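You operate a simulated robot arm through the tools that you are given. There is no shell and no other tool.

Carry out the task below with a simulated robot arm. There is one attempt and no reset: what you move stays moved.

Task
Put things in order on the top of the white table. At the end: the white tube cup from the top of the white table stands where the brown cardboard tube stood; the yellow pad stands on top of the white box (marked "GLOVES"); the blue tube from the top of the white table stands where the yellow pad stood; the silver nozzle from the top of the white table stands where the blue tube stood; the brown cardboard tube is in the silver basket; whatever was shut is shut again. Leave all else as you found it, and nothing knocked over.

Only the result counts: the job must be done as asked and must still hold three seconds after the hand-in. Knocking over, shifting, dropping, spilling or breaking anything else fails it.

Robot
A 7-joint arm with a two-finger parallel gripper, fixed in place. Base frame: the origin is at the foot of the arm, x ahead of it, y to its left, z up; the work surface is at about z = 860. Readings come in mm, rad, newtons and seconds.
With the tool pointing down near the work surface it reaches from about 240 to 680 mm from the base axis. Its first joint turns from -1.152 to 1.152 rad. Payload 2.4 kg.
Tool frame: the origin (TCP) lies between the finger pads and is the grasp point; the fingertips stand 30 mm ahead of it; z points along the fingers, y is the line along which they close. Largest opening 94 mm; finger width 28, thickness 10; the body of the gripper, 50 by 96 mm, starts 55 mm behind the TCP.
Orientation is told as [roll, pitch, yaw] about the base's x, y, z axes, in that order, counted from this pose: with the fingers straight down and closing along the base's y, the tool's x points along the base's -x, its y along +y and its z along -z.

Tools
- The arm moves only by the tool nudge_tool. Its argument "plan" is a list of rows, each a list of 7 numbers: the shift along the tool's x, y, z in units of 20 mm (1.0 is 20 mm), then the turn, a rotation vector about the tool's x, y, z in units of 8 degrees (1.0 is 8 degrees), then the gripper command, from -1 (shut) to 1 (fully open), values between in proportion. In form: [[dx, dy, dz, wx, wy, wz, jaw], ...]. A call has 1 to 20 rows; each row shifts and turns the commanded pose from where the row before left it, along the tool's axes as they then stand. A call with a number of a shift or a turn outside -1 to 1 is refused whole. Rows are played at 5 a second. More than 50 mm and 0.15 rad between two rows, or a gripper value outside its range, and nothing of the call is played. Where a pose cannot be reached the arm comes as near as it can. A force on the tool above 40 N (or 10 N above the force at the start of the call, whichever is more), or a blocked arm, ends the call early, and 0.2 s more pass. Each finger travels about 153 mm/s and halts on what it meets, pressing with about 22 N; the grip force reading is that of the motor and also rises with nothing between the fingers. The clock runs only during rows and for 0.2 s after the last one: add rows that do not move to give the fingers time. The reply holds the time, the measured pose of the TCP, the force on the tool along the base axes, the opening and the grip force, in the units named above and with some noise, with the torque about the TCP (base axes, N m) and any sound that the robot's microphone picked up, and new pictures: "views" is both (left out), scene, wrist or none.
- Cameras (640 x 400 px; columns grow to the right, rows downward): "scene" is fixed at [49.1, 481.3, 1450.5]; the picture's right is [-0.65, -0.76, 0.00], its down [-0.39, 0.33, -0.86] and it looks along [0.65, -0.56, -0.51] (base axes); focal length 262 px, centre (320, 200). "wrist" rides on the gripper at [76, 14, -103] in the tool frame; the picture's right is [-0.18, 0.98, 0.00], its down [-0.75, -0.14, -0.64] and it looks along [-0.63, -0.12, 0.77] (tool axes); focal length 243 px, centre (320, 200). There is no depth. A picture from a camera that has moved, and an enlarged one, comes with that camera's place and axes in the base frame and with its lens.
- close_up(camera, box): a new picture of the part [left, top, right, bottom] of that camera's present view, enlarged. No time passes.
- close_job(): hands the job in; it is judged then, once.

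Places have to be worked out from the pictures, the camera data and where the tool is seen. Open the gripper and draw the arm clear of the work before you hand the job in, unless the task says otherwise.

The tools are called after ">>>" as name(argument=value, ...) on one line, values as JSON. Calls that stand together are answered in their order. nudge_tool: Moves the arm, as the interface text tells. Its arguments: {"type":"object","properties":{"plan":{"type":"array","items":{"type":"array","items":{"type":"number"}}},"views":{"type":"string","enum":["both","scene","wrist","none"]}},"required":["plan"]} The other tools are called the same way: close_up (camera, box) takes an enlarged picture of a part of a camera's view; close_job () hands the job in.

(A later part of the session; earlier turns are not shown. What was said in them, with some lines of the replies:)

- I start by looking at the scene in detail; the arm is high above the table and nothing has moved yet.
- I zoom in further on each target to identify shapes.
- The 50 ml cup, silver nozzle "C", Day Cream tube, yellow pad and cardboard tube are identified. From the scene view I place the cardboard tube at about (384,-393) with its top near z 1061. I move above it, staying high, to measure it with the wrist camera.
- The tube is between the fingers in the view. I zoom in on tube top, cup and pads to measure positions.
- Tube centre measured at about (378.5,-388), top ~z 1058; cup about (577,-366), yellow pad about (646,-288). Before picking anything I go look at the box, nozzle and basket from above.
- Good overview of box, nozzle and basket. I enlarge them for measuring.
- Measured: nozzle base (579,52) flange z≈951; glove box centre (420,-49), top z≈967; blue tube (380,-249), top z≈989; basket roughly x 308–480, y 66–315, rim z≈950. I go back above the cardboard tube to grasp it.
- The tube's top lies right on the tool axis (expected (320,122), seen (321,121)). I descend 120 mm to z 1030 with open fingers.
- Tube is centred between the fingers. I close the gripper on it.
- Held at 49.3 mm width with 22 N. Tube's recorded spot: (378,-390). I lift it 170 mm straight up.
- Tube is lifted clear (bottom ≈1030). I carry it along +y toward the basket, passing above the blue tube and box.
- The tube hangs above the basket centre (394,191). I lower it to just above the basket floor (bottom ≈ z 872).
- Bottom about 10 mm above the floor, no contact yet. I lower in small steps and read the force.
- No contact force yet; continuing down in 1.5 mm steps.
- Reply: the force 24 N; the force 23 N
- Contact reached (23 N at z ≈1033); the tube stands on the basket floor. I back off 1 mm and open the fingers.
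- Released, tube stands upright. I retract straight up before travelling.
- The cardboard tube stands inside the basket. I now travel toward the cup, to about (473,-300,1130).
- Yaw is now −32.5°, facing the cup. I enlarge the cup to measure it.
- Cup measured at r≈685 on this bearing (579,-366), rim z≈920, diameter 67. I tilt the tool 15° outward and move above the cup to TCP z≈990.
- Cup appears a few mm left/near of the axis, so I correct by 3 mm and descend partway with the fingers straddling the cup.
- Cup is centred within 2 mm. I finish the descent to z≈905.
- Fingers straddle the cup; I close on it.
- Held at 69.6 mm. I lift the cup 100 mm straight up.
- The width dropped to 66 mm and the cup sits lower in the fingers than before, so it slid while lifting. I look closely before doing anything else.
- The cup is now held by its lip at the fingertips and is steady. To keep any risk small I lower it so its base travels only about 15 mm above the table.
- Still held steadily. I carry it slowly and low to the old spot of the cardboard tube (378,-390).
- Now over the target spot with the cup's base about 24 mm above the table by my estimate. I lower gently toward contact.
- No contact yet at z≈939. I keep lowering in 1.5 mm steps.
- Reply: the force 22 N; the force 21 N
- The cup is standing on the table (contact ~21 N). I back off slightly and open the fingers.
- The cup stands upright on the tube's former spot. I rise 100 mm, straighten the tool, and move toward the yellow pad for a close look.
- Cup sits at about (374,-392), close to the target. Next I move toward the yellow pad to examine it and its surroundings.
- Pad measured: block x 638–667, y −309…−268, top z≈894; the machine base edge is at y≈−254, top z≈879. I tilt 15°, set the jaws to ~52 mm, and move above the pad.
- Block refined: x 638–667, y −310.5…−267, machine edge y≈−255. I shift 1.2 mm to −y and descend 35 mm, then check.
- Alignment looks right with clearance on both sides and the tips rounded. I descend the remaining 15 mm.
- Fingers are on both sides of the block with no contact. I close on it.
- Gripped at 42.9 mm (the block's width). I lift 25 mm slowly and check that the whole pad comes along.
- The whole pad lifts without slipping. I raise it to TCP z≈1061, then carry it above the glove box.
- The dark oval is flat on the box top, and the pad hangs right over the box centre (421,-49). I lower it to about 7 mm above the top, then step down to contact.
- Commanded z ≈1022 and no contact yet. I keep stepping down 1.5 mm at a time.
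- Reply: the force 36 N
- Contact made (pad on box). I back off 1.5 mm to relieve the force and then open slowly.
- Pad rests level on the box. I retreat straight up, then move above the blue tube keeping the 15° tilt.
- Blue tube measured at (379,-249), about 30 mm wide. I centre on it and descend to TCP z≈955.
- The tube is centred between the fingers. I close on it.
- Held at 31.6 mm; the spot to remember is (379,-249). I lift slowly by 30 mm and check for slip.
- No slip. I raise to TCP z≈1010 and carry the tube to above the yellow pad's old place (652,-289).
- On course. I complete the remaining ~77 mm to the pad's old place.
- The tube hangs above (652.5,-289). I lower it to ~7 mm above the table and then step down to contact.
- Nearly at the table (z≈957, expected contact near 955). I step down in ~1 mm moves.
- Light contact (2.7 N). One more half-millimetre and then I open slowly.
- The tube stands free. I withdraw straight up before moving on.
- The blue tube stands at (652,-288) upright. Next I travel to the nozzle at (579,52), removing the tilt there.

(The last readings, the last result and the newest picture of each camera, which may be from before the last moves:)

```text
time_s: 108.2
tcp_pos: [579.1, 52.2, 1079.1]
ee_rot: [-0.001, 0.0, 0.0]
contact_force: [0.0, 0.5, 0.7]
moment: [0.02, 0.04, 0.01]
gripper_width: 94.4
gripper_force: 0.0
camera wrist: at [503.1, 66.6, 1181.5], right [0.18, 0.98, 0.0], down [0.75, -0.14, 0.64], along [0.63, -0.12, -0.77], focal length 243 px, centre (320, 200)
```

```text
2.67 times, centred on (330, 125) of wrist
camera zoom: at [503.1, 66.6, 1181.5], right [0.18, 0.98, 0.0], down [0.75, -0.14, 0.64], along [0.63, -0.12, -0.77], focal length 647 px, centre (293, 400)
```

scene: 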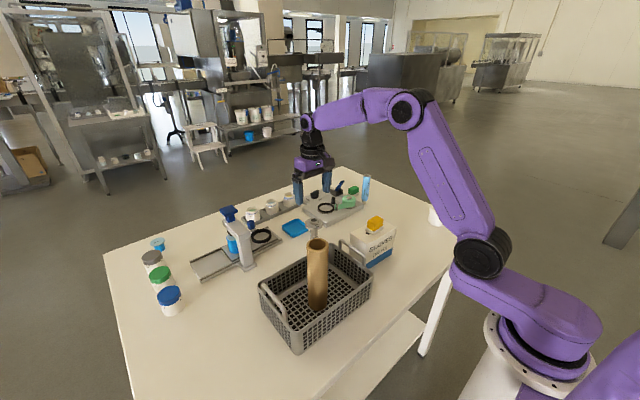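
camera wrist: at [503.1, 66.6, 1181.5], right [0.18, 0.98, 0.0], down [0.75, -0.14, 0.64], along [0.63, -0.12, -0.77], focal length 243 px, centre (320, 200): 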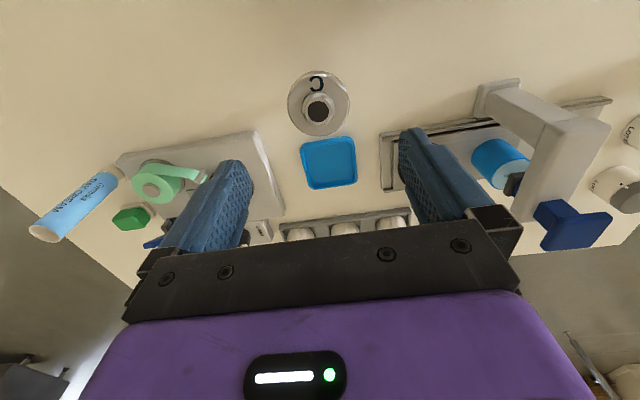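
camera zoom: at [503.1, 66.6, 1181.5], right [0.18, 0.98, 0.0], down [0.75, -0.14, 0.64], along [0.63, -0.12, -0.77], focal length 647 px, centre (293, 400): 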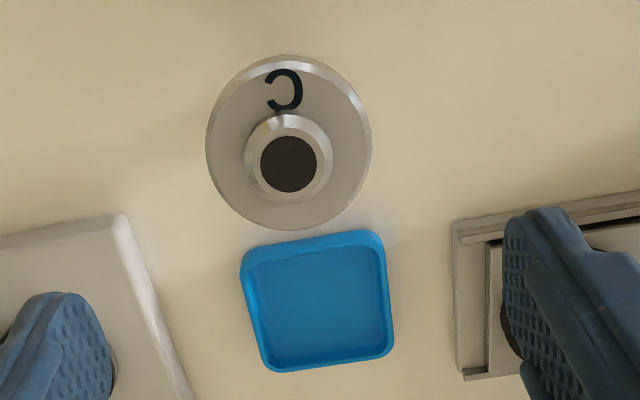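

Nozzle flange measured at (577.5,51.6), 58 mm wide. I centre over it and descend toward z≈958 with open fingers.

>>> nudge_tool(plan=[[0.1, -0.025, 0, 0, 0, 0, 1], [0, 0, 1, 0, 0, 0, 1], [0, 0, 1, 0, 0, 0, 1], [0, 0, 1, 0, 0, 0, 1], [0, 0, 0.8, 0, 0, 0, 1], [0, 0, 0, 0, 0, 0, 1]], views="wrist")

>>> nudge_tool(plan=[[0, 0, 0.75, 0, 0, 0, 1], [0, 0, 0.75, 0, 0, 0, 1], [0, 0, 0.75, 0, 0, 0, 1], [0, 0, 0, 0, 0, 0, 1]], views="both")

>>> close_up(camera="wrist", box=[220, 80, 430, 240])

>>> close_up(camera="scene", box=[270, 150, 370, 250])

```text
time_s: 109.6
tcp_pos: [576.5, 51.7, 1002.1]
ee_rot: [0.001, 0.0, 0.0]
contact_force: [0.5, 0.5, 0.5]
moment: [-0.03, 0.01, -0.02]
gripper_width: 94.1
gripper_force: 0.0
camera wrist: at [500.9, 66.5, 1105.1], right [0.18, 0.98, 0.0], down [0.75, -0.14, 0.64], along [0.63, -0.12, -0.77], focal length 243 px, centre (320, 200)
```

wrist: 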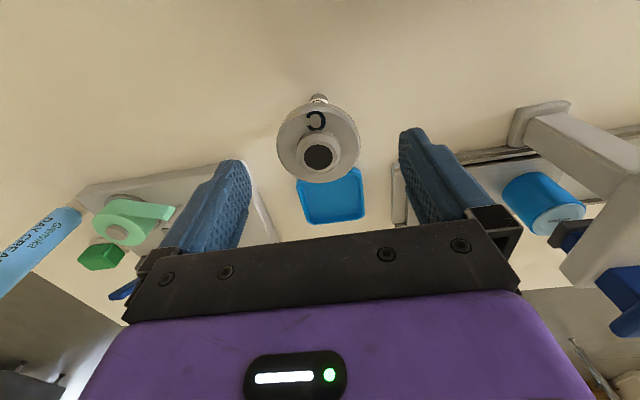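

```text
time_s: 110.6
tcp_pos: [577.8, 50.4, 957.2]
ee_rot: [0.0, 0.001, 0.002]
contact_force: [0.4, -0.5, 0.3]
moment: [0.02, 0.01, -0.05]
gripper_width: 94.0
gripper_force: 0.1
camera wrist: at [501.4, 65.2, 1060.6], right [0.18, 0.98, 0.0], down [0.75, -0.14, 0.64], along [0.63, -0.12, -0.77], focal length 243 px, centre (320, 200)
```

scene: 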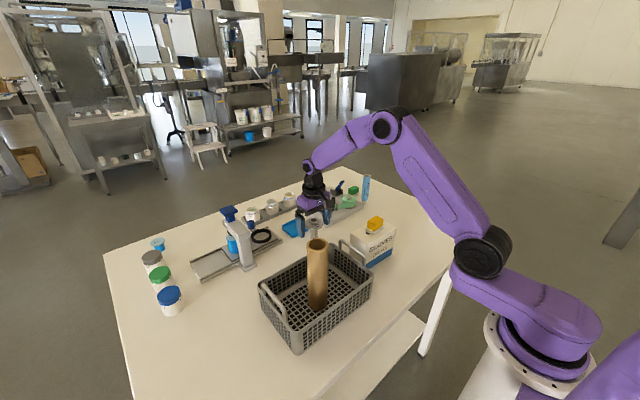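
wrist: 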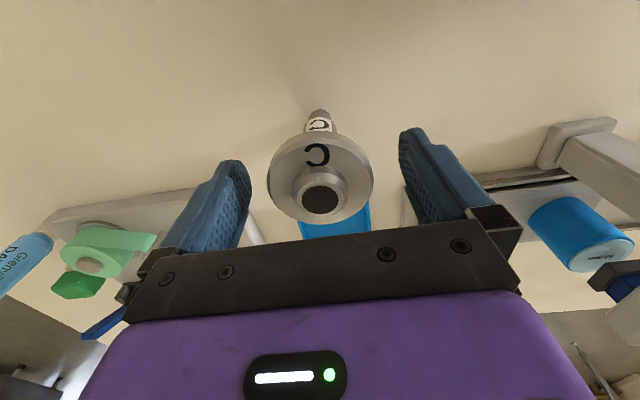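

```text
2.50 times, centred on (325, 160) of wrist
camera zoom: at [501.4, 65.2, 1060.6], right [0.18, 0.98, 0.0], down [0.75, -0.14, 0.64], along [0.63, -0.12, -0.77], focal length 606 px, centre (308, 300)
```

zoom: 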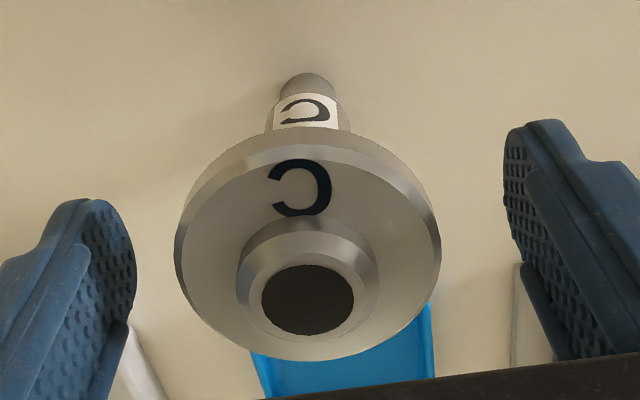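

```text
4.00 times, centred on (320, 200) of scene
camera zoom: at [49.1, 481.3, 1450.5], right [-0.65, -0.76, 0.0], down [-0.39, 0.33, -0.86], along [0.65, -0.56, -0.51], focal length 1050 px, centre (320, 200)
```

zoom: 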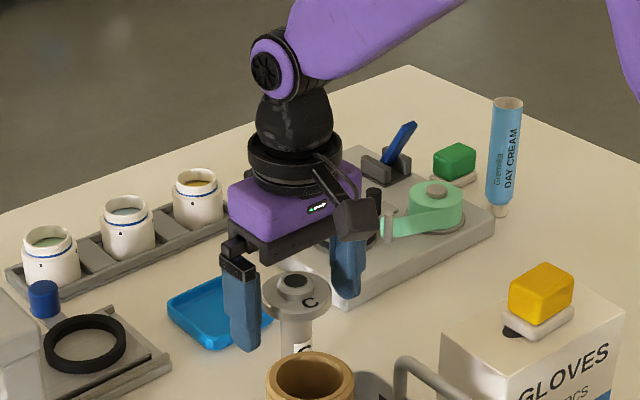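

The flange is centred between the fingers within 1 mm. I raise 3 mm so the flange sits ahead of the TCP on the pads, and close.

>>> nudge_tool(plan=[[0, 0, -0.15, 0, 0, 0, 1], [0, 0, 0, 0, 0, 0, 0.5], [0, 0, 0, 0, 0, 0, 0.3], [0, 0, 0, 0, 0, 0, 0.2], [0, 0, 0, 0, 0, 0, -1], [0, 0, 0, 0, 0, 0, -1], [0, 0, 0, 0, 0, 0, -1]], views="both")

>>> close_up(camera="wrist", box=[220, 80, 430, 240])

>>> close_up(camera="scene", box=[270, 150, 370, 250])

```text
time_s: 112.2
tcp_pos: [577.3, 50.2, 961.8]
ee_rot: [0.0, 0.0, 0.001]
contact_force: [-0.8, -0.5, 2.6]
moment: [-0.04, 0.02, -0.02]
gripper_width: 57.0
gripper_force: 22.5
camera wrist: at [500.8, 65.4, 1063.5], right [0.18, 0.98, 0.0], down [0.75, -0.14, 0.64], along [0.63, -0.12, -0.77], focal length 243 px, centre (320, 200)
```

scene: 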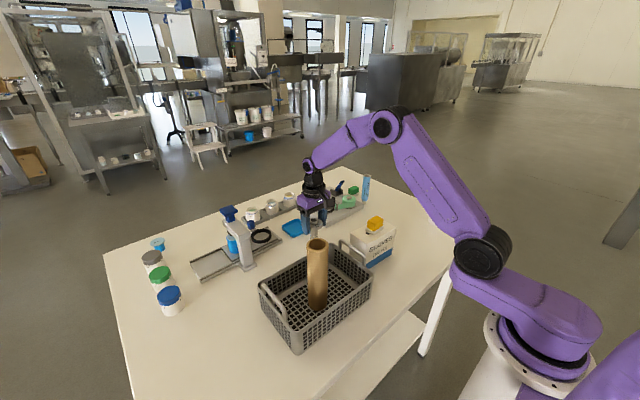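
wrist: 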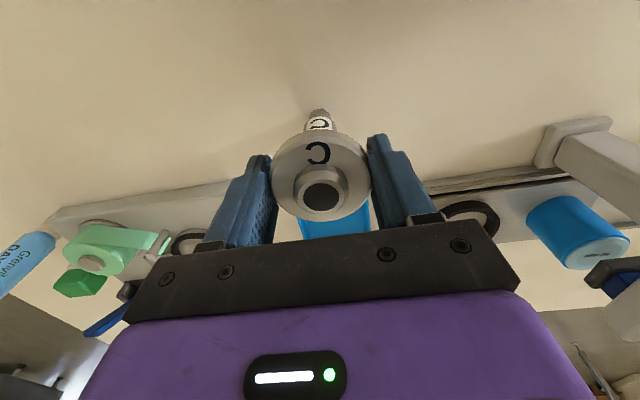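

```text
2.50 times, centred on (325, 160) of wrist
camera zoom: at [500.8, 65.4, 1063.5], right [0.18, 0.98, 0.0], down [0.75, -0.14, 0.64], along [0.63, -0.12, -0.77], focal length 606 px, centre (308, 300)
```

zoom: 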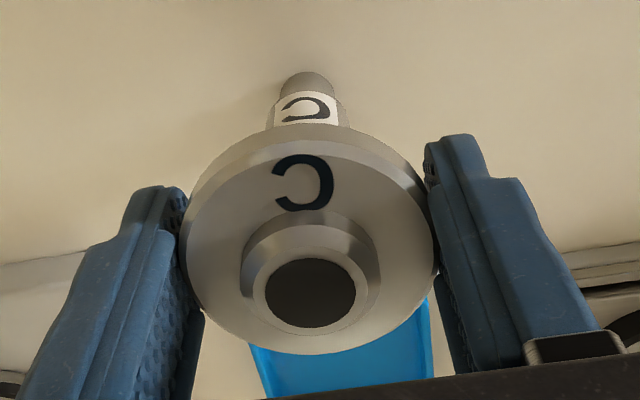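

```text
4.00 times, centred on (320, 200) of scene
camera zoom: at [49.1, 481.3, 1450.5], right [-0.65, -0.76, 0.0], down [-0.39, 0.33, -0.86], along [0.65, -0.56, -0.51], focal length 1050 px, centre (320, 200)
```

zoom: 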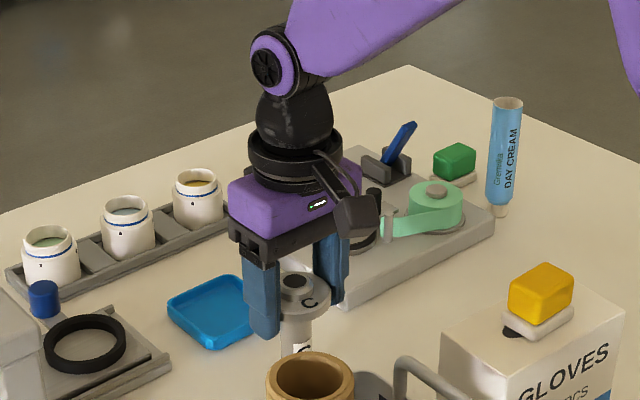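

Gripped at 57.0 mm. I lift 12 mm slowly to check the hold.

>>> nudge_tool(plan=[[0, 0, -0.1, 0, 0, 0, -1], [0, 0, -0.2, 0, 0, 0, -1], [0, 0, -0.3, 0, 0, 0, -1], [0, 0, 0, 0, 0, 0, -1]], views="both")

>>> close_up(camera="wrist", box=[220, 80, 430, 240])

>>> close_up(camera="scene", box=[270, 150, 370, 250])

```text
time_s: 113.2
tcp_pos: [579.6, 51.3, 972.0]
ee_rot: [0.0, 0.001, 0.0]
contact_force: [0.7, 0.3, -2.6]
moment: [-0.01, 0.01, 0.01]
gripper_width: 56.7
gripper_force: 22.4
camera wrist: at [501.5, 65.6, 1075.3], right [0.18, 0.98, 0.0], down [0.75, -0.14, 0.64], along [0.63, -0.12, -0.77], focal length 243 px, centre (320, 200)
```

scene: 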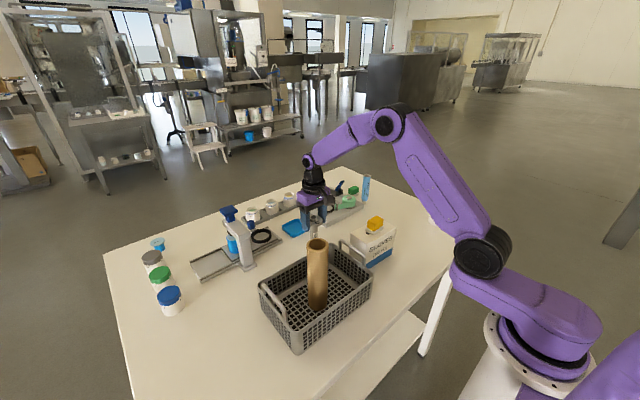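
wrist: 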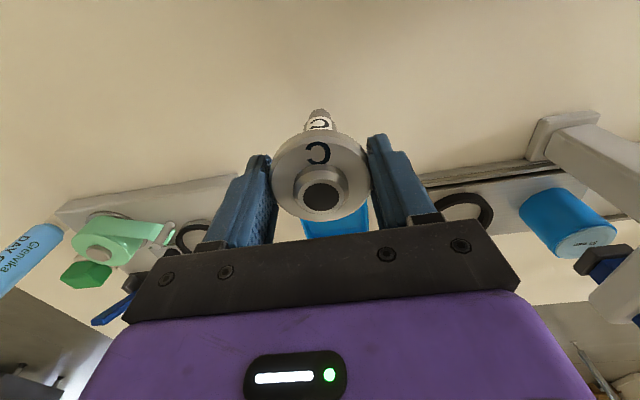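

```text
2.50 times, centred on (325, 160) of wrist
camera zoom: at [501.5, 65.6, 1075.3], right [0.18, 0.98, 0.0], down [0.75, -0.14, 0.64], along [0.63, -0.12, -0.77], focal length 606 px, centre (308, 300)
```

zoom: 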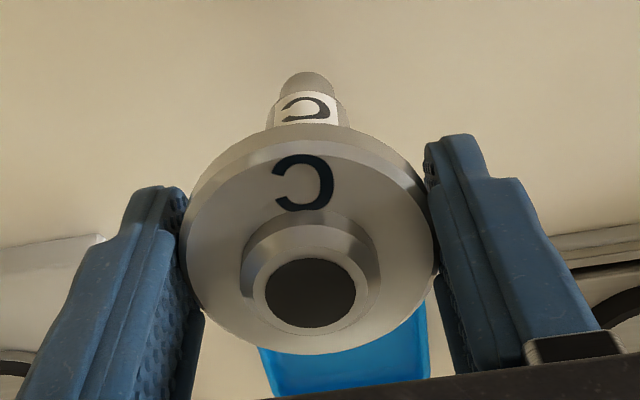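

```text
4.00 times, centred on (320, 200) of scene
camera zoom: at [49.2, 481.3, 1450.5], right [-0.65, -0.76, 0.0], down [-0.39, 0.33, -0.86], along [0.65, -0.56, -0.51], focal length 1050 px, centre (320, 200)
```

zoom: 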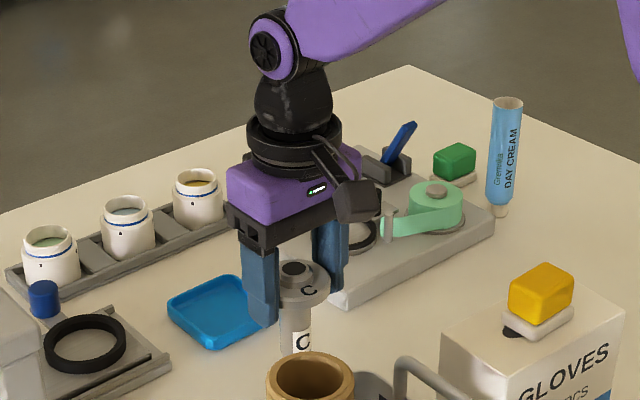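

The nozzle is held firmly with no slip. I raise to TCP z≈1010 and go around the glove box: first along −y.

>>> nudge_tool(plan=[[0, 0, -0.4, 0, 0, 0, -1], [0, 0, -0.75, 0, 0, 0, -1], [0, 0, -0.5, 0, 0, 0, -1], [0, 0, -0.25, 0, 0, 0, -1], [0.014, -0.19, 0, 0, 0, 0, -1], [0.028, -0.38, 0, 0, 0, 0, -1], [0.055, -0.753, 0, 0, 0, 0, -1], [0.055, -0.753, 0, 0, 0, 0, -1], [0.055, -0.753, 0, 0, 0, 0, -1], [0.055, -0.753, 0, 0, 0, 0, -1], [0.055, -0.753, 0, 0, 0, 0, -1], [0.055, -0.753, 0, 0, 0, 0, -1], [0.055, -0.753, 0, 0, 0, 0, -1], [0.055, -0.753, 0, 0, 0, 0, -1], [0.055, -0.753, 0, 0, 0, 0, -1], [0.055, -0.753, 0, 0, 0, 0, -1], [0.055, -0.753, 0, 0, 0, 0, -1], [0.028, -0.38, 0, 0, 0, 0, -1], [0.014, -0.19, 0, 0, 0, 0, -1], [0, 0, 0, 0, 0, 0, -1]], views="both")

```text
time_s: 117.4
tcp_pos: [562.7, -137.8, 1010.4]
ee_rot: [0.0, -0.001, 0.002]
contact_force: [0.2, -0.3, -2.7]
moment: [-0.04, 0.01, 0.0]
gripper_width: 56.7
gripper_force: 21.9
camera wrist: at [487.0, -123.5, 1113.6], right [0.18, 0.98, 0.0], down [0.75, -0.14, 0.64], along [0.63, -0.12, -0.77], focal length 243 px, centre (320, 200)
```

scene: 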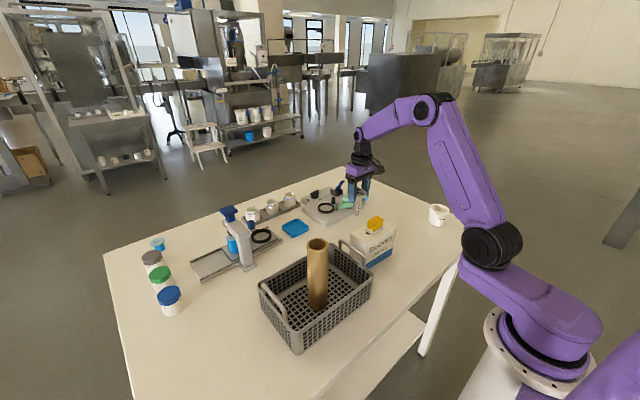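
wrist: 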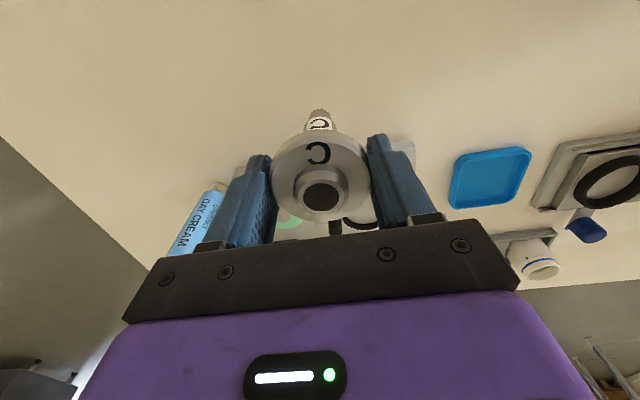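

Holding steady. Now the leg toward the blue tube's old place (379,-249).

>>> nudge_tool(plan=[[0.17, -0.103, 0, 0, 0, 0, -1], [0.34, -0.206, 0, 0, 0, 0, -1], [0.6815, -0.412, 0, 0, 0, 0, -1], [0.6815, -0.412, 0, 0, 0, 0, -1], [0.6815, -0.412, 0, 0, 0, 0, -1], [0.6815, -0.412, 0, 0, 0, 0, -1], [0.6815, -0.412, 0, 0, 0, 0, -1], [0.6815, -0.412, 0, 0, 0, 0, -1], [0.6815, -0.412, 0, 0, 0, 0, -1], [0.6815, -0.412, 0, 0, 0, 0, -1], [0.6815, -0.412, 0, 0, 0, 0, -1], [0.6815, -0.412, 0, 0, 0, 0, -1], [0.6815, -0.412, 0, 0, 0, 0, -1], [0.6815, -0.412, 0, 0, 0, 0, -1], [0.34, -0.206, 0, 0, 0, 0, -1], [0.17, -0.103, 0, 0, 0, 0, -1], [0, 0, 0, 0, 0, 0, -1], [0, 0, 0, 0, 0, 0, -1]], views="both")

>>> close_up(camera="scene", box=[370, 150, 480, 250])

>>> close_up(camera="wrist", box=[220, 80, 430, 240])

```text
time_s: 121.2
tcp_pos: [379.8, -249.4, 1012.1]
ee_rot: [-0.003, 0.0, 0.0]
contact_force: [-0.8, -0.5, -2.6]
moment: [-0.03, -0.01, -0.02]
gripper_width: 56.6
gripper_force: 21.9
camera wrist: at [304.1, -234.2, 1113.2], right [0.18, 0.98, 0.0], down [0.75, -0.14, 0.64], along [0.63, -0.12, -0.77], focal length 243 px, centre (320, 200)
```

scene: 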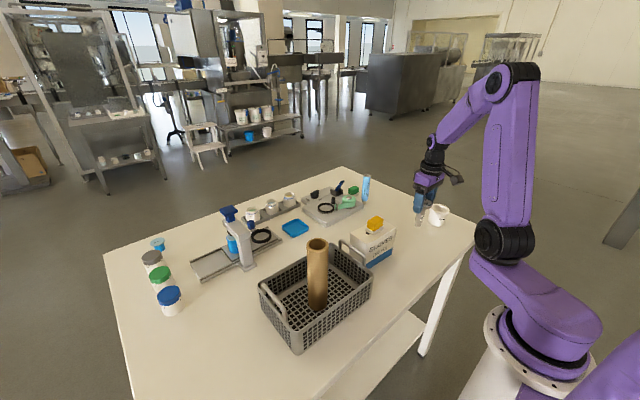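
wrist: 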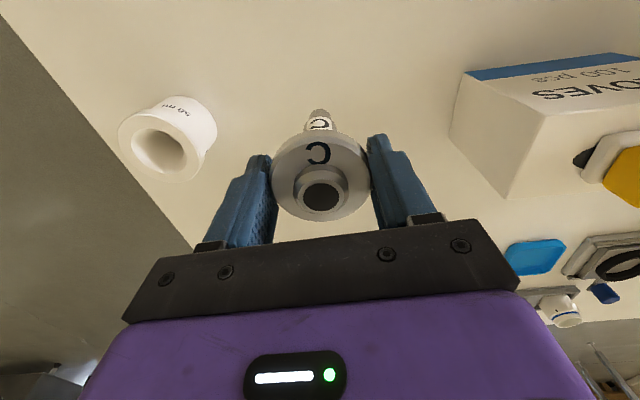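

```text
4.00 times, centred on (425, 200) of scene
camera zoom: at [49.2, 481.3, 1450.5], right [-0.65, -0.76, 0.0], down [-0.39, 0.33, -0.86], along [0.65, -0.56, -0.51], focal length 1050 px, centre (-100, 200)
```

zoom: 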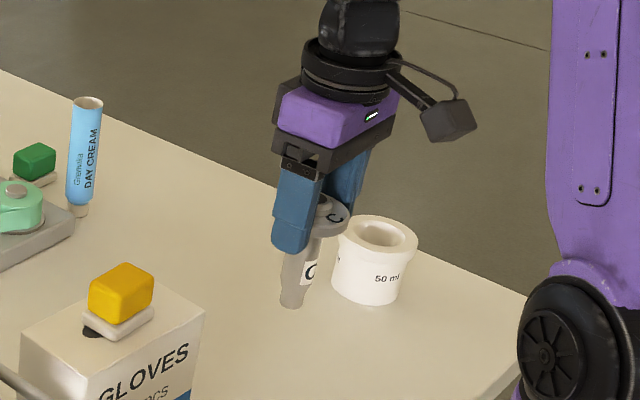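

```text
2.50 times, centred on (325, 160) of wrist
camera zoom: at [304.1, -234.2, 1113.2], right [0.18, 0.98, 0.0], down [0.75, -0.14, 0.64], along [0.63, -0.12, -0.77], focal length 606 px, centre (308, 300)
```

zoom: 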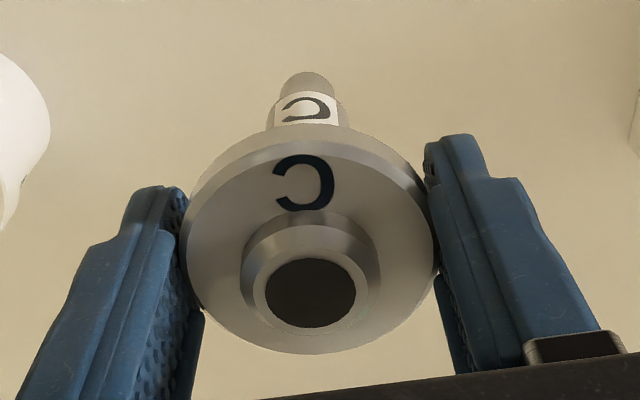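

At (380,-249) with the nozzle still vertical. I lower it to ~7 mm above the table.

>>> nudge_tool(plan=[[0, 0, 0.4, 0, 0, 0, -1], [0, 0, 0.6, 0, 0, 0, -1], [0, 0, 0.6, 0, 0, 0, -1], [0, 0, 0.4, 0, 0, 0, -1], [0, 0, 0.15, 0, 0, 0, -1], [0, 0, 0, 0, 0, 0, -1]], views="none")

>>> nudge_tool(plan=[[0, 0, 0.1, 0, 0, 0, -1], [0, 0, 0.1, 0, 0, 0, -1], [0, 0, 0, 0, 0, 0, -1]], views="none")

>>> nudge_tool(plan=[[0, 0, 0.06, 0, 0, 0, -1], [0, 0, 0, 0, 0, 0, -1]], views="both")

>>> close_up(camera="scene", box=[370, 150, 480, 250])

```text
time_s: 122.6
tcp_pos: [381.0, -248.9, 968.6]
ee_rot: [-0.001, 0.0, -0.001]
contact_force: [0.0, 0.3, -2.1]
moment: [-0.03, -0.02, 0.01]
gripper_width: 56.7
gripper_force: 22.1
```

```text
time_s: 123.4
tcp_pos: [378.9, -249.0, 963.8]
ee_rot: [0.001, -0.001, 0.001]
contact_force: [0.4, 0.1, -2.6]
moment: [-0.04, 0.0, 0.0]
gripper_width: 57.0
gripper_force: 22.0
```

```text
time_s: 124.0
tcp_pos: [381.0, -248.8, 963.0]
ee_rot: [0.0, 0.001, 0.0]
contact_force: [0.9, 0.2, -2.2]
moment: [0.03, 0.02, -0.03]
gripper_width: 56.6
gripper_force: 22.0
camera wrist: at [304.2, -234.2, 1065.4], right [0.18, 0.98, 0.0], down [0.75, -0.14, 0.64], along [0.63, -0.12, -0.77], focal length 243 px, centre (320, 200)
```

scene: 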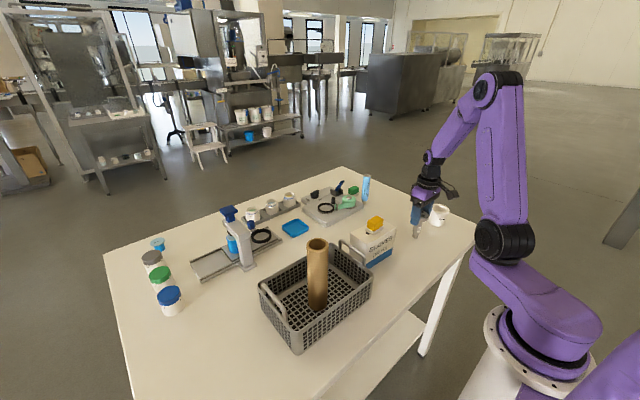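
wrist: 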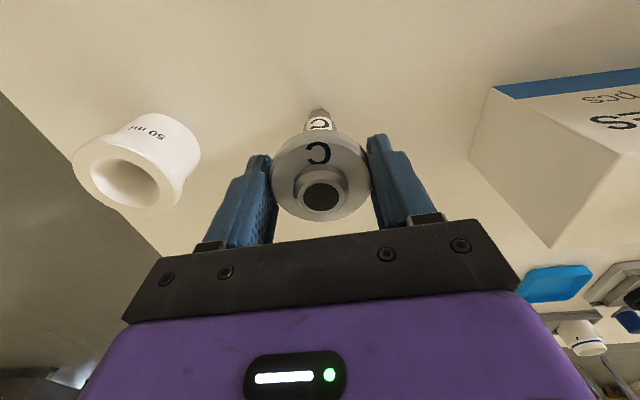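

```text
4.00 times, centred on (425, 200) of scene
camera zoom: at [49.2, 481.3, 1450.5], right [-0.65, -0.76, 0.0], down [-0.39, 0.33, -0.86], along [0.65, -0.56, -0.51], focal length 1050 px, centre (-100, 200)
```

zoom: 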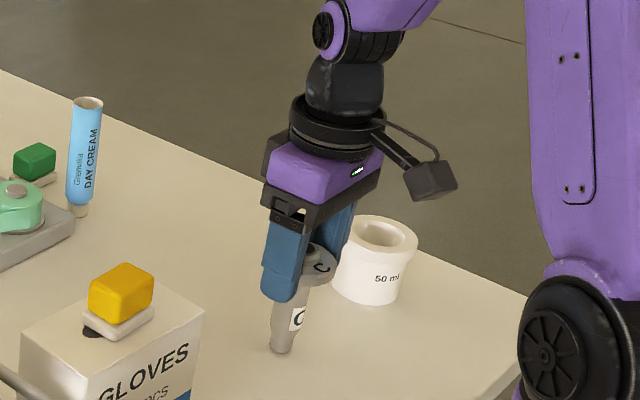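

Almost touching (force still −2.3 N from its weight). I step down ~0.8 mm at a time until the weight is taken by the table.

>>> nudge_tool(plan=[[0, 0, 0.04, 0, 0, 0, -1], [0, 0, 0, 0, 0, 0, -1]], views="none")

>>> nudge_tool(plan=[[0, 0, 0.04, 0, 0, 0, -1], [0, 0, 0, 0, 0, 0, -1]], views="none")

>>> nudge_tool(plan=[[0, 0, 0.03, 0, 0, 0, -1], [0, 0, 0, 0, 0, 0, -1]], views="none")

```text
time_s: 124.6
tcp_pos: [381.0, -248.8, 961.0]
ee_rot: [-0.001, -0.001, 0.0]
contact_force: [-0.8, 0.5, -2.0]
moment: [-0.03, 0.02, -0.02]
gripper_width: 56.8
gripper_force: 22.0
```

```text
time_s: 125.2
tcp_pos: [379.3, -249.2, 960.7]
ee_rot: [0.001, 0.002, 0.001]
contact_force: [1.1, -0.4, -2.6]
moment: [0.0, -0.01, 0.02]
gripper_width: 56.7
gripper_force: 21.5
```

```text
time_s: 125.8
tcp_pos: [380.8, -248.0, 960.7]
ee_rot: [0.001, 0.001, -0.001]
contact_force: [-3.7, 1.1, 13.4]
moment: [0.22, 0.25, 0.05]
gripper_width: 56.7
gripper_force: 21.5
```

Contact (13 N). I back off 0.4 mm and open the fingers gently.

>>> nudge_tool(plan=[[0, 0, -0.02, 0, 0, 0, -1], [0, 0, 0, 0, 0, 0, -1]], views="none")

>>> nudge_tool(plan=[[0, 0, 0, 0, 0, 0, 0.22], [0, 0, 0, 0, 0, 0, 0.3], [0, 0, 0, 0, 0, 0, 0.5], [0, 0, 0, 0, 0, 0, 0.8], [0, 0, 0, 0, 0, 0, 1], [0, 0, 0, 0, 0, 0, 1]], views="both")

>>> close_up(camera="scene", box=[370, 150, 480, 250])

>>> close_up(camera="wrist", box=[220, 80, 430, 240])

```text
time_s: 126.4
tcp_pos: [380.5, -248.8, 962.4]
ee_rot: [-0.001, -0.001, 0.001]
contact_force: [2.0, 0.0, 1.4]
moment: [-0.01, -0.15, -0.01]
gripper_width: 56.8
gripper_force: 21.8
```

```text
time_s: 127.8
tcp_pos: [380.8, -250.1, 960.9]
ee_rot: [0.0, 0.0, 0.0]
contact_force: [0.2, 0.1, 0.6]
moment: [0.01, 0.01, 0.02]
gripper_width: 94.0
gripper_force: 0.1
camera wrist: at [303.4, -234.1, 1063.7], right [0.18, 0.98, 0.0], down [0.75, -0.14, 0.64], along [0.63, -0.12, -0.77], focal length 243 px, centre (320, 200)
```

scene: 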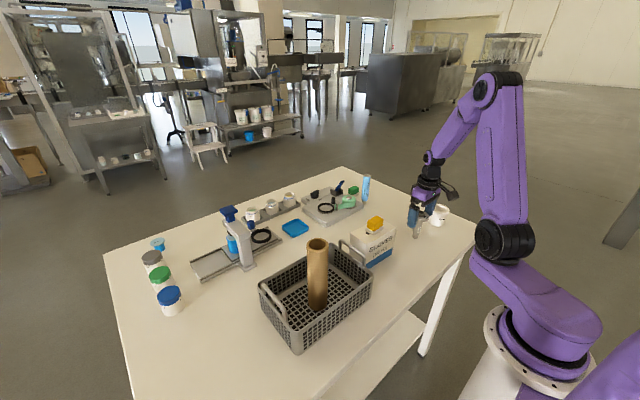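
wrist: 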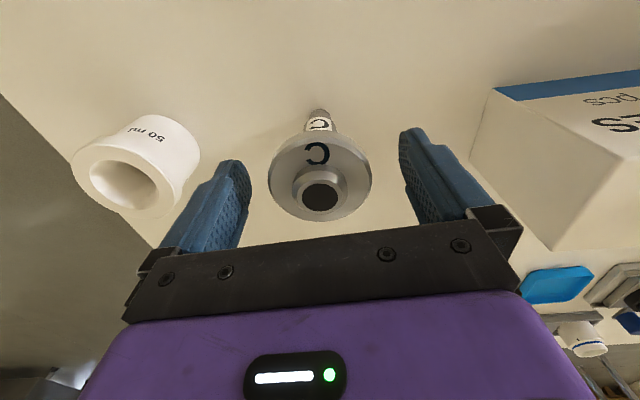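

```text
4.00 times, centred on (425, 200) of scene
camera zoom: at [49.1, 481.3, 1450.5], right [-0.65, -0.76, 0.0], down [-0.39, 0.33, -0.86], along [0.65, -0.56, -0.51], focal length 1050 px, centre (-100, 200)
```

zoom: 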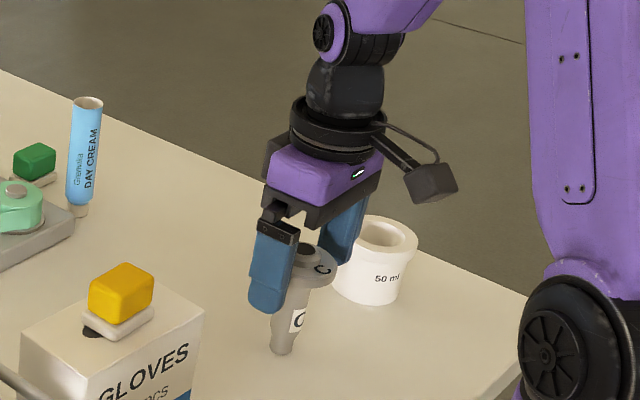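

```text
2.50 times, centred on (325, 160) of wrist
camera zoom: at [303.4, -234.1, 1063.7], right [0.18, 0.98, 0.0], down [0.75, -0.14, 0.64], along [0.63, -0.12, -0.77], focal length 606 px, centre (308, 300)
```

zoom: 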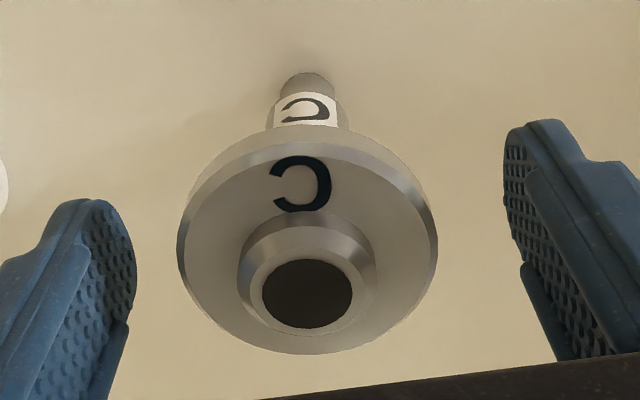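

The nozzle stands upright and free. I withdraw straight up and then look over everything.

>>> nudge_tool(plan=[[0, 0, -0.4, 0, 0, 0, 1], [0, 0, -0.8, 0, 0, 0, 1], [0, 0, -1, 0, 0, 0, 1], [0, 0, -1, 0, 0, 0, 1], [0, 0, -1, 0, 0, 0, 1], [0, 0, -1, 0, 0, 0, 1], [0, 0, -1, 0, 0, 0, 1], [0, 0, -1, 0, 0, 0, 1], [0, 0, -1, 0, 0, 0, 1], [0, 0, -1, 0, 0, 0, 1], [0, 0, -1, 0, 0, 0, 1], [0, 0, 0, 0, 0, 0, 1]], views="both")

>>> close_up(camera="scene", box=[280, 160, 480, 285])

>>> close_up(camera="scene", box=[120, 190, 320, 315])

>>> close_up(camera="scene", box=[250, 230, 400, 355])

>>> close_up(camera="wrist", box=[220, 30, 430, 190])

```text
time_s: 130.4
tcp_pos: [380.0, -248.1, 1165.8]
ee_rot: [0.0, 0.001, 0.0]
contact_force: [0.1, -0.5, 0.0]
moment: [-0.01, -0.02, 0.01]
gripper_width: 94.1
gripper_force: 0.0
camera wrist: at [304.1, -233.8, 1267.5], right [0.18, 0.98, 0.0], down [0.75, -0.14, 0.64], along [0.63, -0.12, -0.77], focal length 243 px, centre (320, 200)
```

scene: 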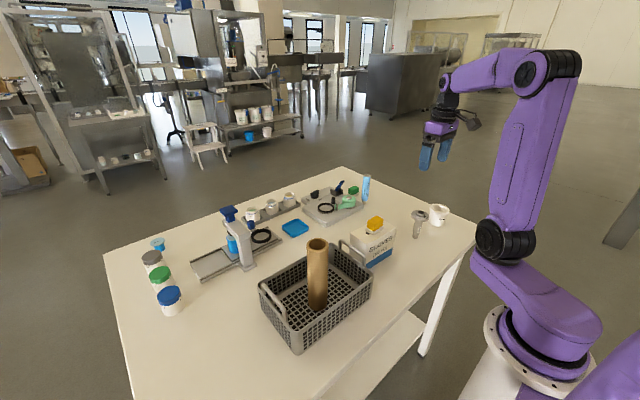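
wrist: 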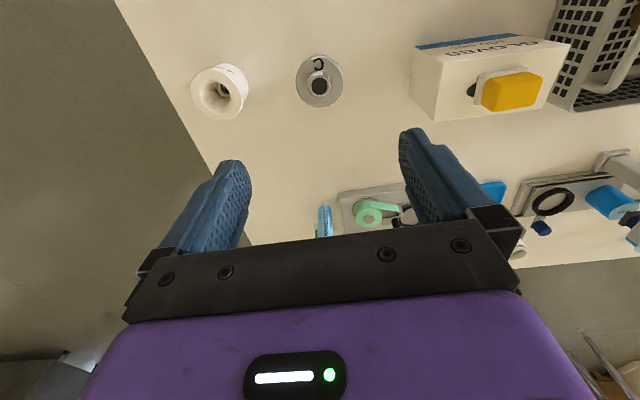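

```text
3.20 times, centred on (380, 222) of scene
camera zoom: at [49.1, 481.3, 1450.5], right [-0.65, -0.76, 0.0], down [-0.39, 0.33, -0.86], along [0.65, -0.56, -0.51], focal length 840 px, centre (128, 128)
```

zoom: 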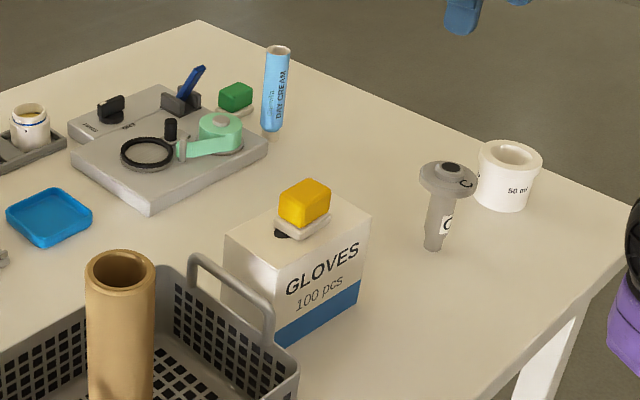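

```text
3.20 times, centred on (220, 252) of scene
camera zoom: at [49.1, 481.3, 1450.5], right [-0.65, -0.76, 0.0], down [-0.39, 0.33, -0.86], along [0.65, -0.56, -0.51], focal length 840 px, centre (640, 32)
```

zoom: 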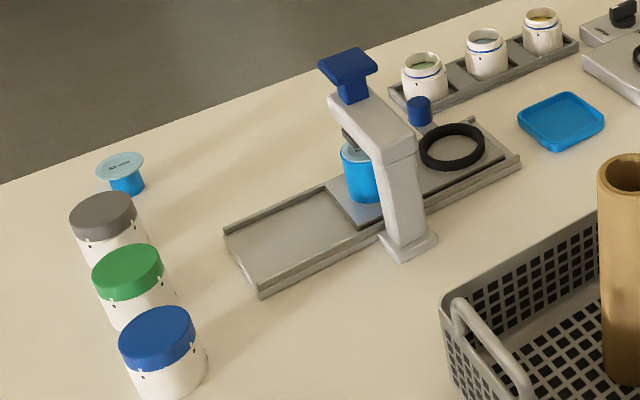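

```text
3.20 times, centred on (325, 292) of scene
camera zoom: at [49.1, 481.3, 1450.5], right [-0.65, -0.76, 0.0], down [-0.39, 0.33, -0.86], along [0.65, -0.56, -0.51], focal length 840 px, centre (304, -96)
```

zoom: 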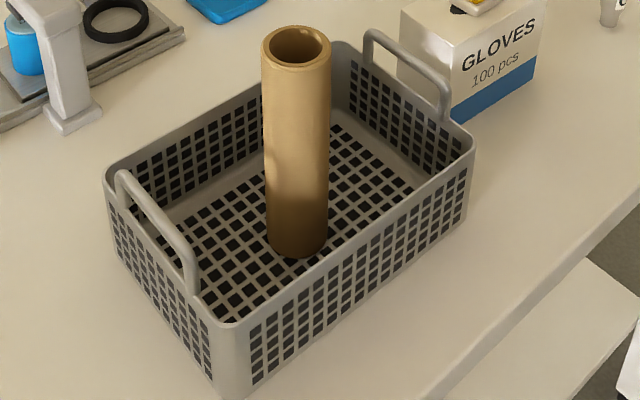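

```text
2.50 times, centred on (325, 110) of wrist
camera zoom: at [304.1, -233.8, 1267.5], right [0.18, 0.98, 0.0], down [0.75, -0.14, 0.64], along [0.63, -0.12, -0.77], focal length 606 px, centre (308, 425)
```

zoom: 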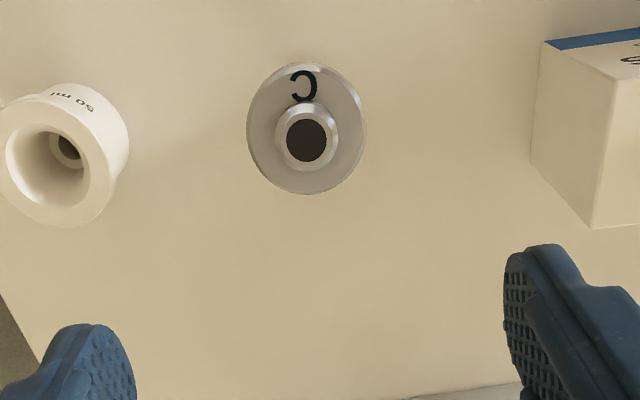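

All five items are placed and the box, basket and other objects look unmoved. I draw the open gripper back to its starting pose, clear of the work.

>>> nudge_tool(plan=[[0.19, 0.88, -0.525, 0, 0, 0, 1], [0.19, 0.88, -0.525, 0, 0, 0, 1], [0.19, 0.88, -0.525, 0, 0, 0, 1], [0.19, 0.88, -0.525, 0, 0, 0, 1], [0.19, 0.88, -0.525, 0, 0, 0, 1], [0.19, 0.88, -0.525, 0, 0, 0, 1], [0.19, 0.88, -0.525, 0, 0, 0, 1], [0.19, 0.88, -0.525, 0, 0, 0, 1], [0, 0, 0, 0, 0, 0, 1], [0, 0, 0, 0, 0, 0, 1]], views="both")

>>> close_up(camera="scene", box=[230, 160, 480, 320])

```text
time_s: 132.6
tcp_pos: [349.4, -106.3, 1247.4]
ee_rot: [-0.001, 0.0, 0.001]
contact_force: [-0.5, -0.5, -0.5]
moment: [0.01, 0.0, 0.0]
gripper_width: 93.8
gripper_force: 0.0
camera wrist: at [272.9, -92.3, 1350.6], right [0.18, 0.98, 0.0], down [0.75, -0.14, 0.64], along [0.63, -0.12, -0.77], focal length 243 px, centre (320, 200)
```

scene: 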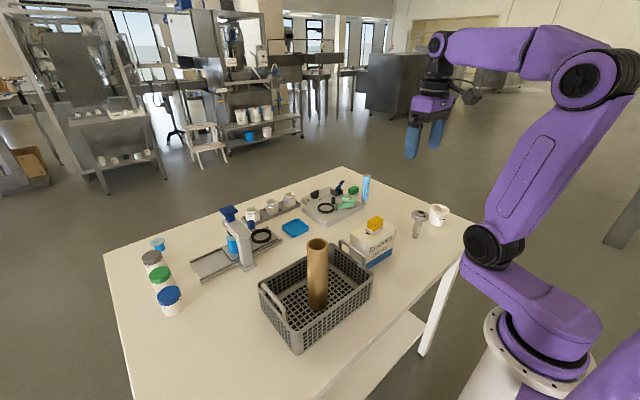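
wrist: 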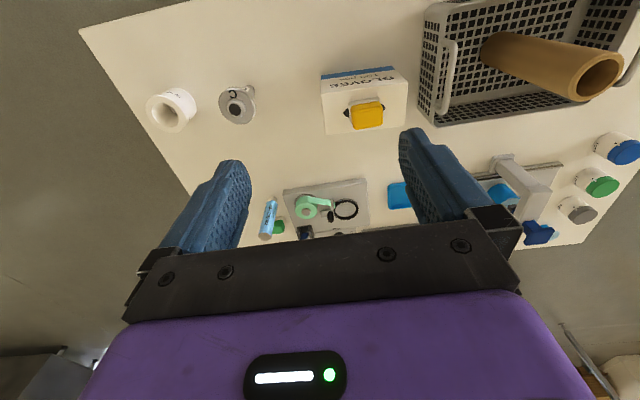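

```text
2.50 times, centred on (355, 240) of scene
camera zoom: at [49.1, 481.3, 1450.5], right [-0.65, -0.76, 0.0], down [-0.39, 0.33, -0.86], along [0.65, -0.56, -0.51], focal length 656 px, centre (232, 100)
```

zoom: 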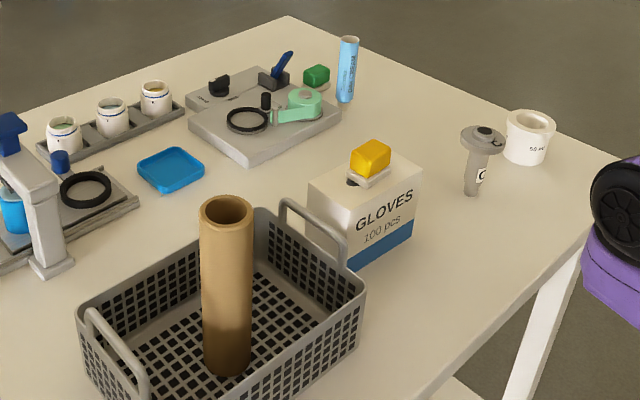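

Final pictures show the cup where the cardboard tube stood, the pad on the glove box, the blue tube on the pad's spot and the nozzle on the blue tube's spot. The cardboard tube is in the basket, everything is upright, and the arm is clear. I hand the job in.

>>> close_job()

```text
The job is handed in.
```

I moved all five items as asked and handed the job in. The final pictures show everything upright and nothing else disturbed.

- **White tube cup:** it stands where the cardboard tube stood, about 5 mm off by my measurement. It slipped down in the fingers when I first lifted it. It never fell, and I carried it the rest of the way low over the table.
- **Yellow pad:** it rests level in the middle of the top of the glove box.
- **Blue tube:** it stands where the yellow pad stood, within about 1 mm.
- **Silver nozzle:** it stands where the blue tube stood, within a couple of millimetres.
- **Cardboard tube:** it stands upright in the middle of the silver basket. It is taller than the basket, so it sticks out well above the rim.

Nothing had to be opened, so there was nothing to shut again. The arm is back at its starting pose with the gripper open.
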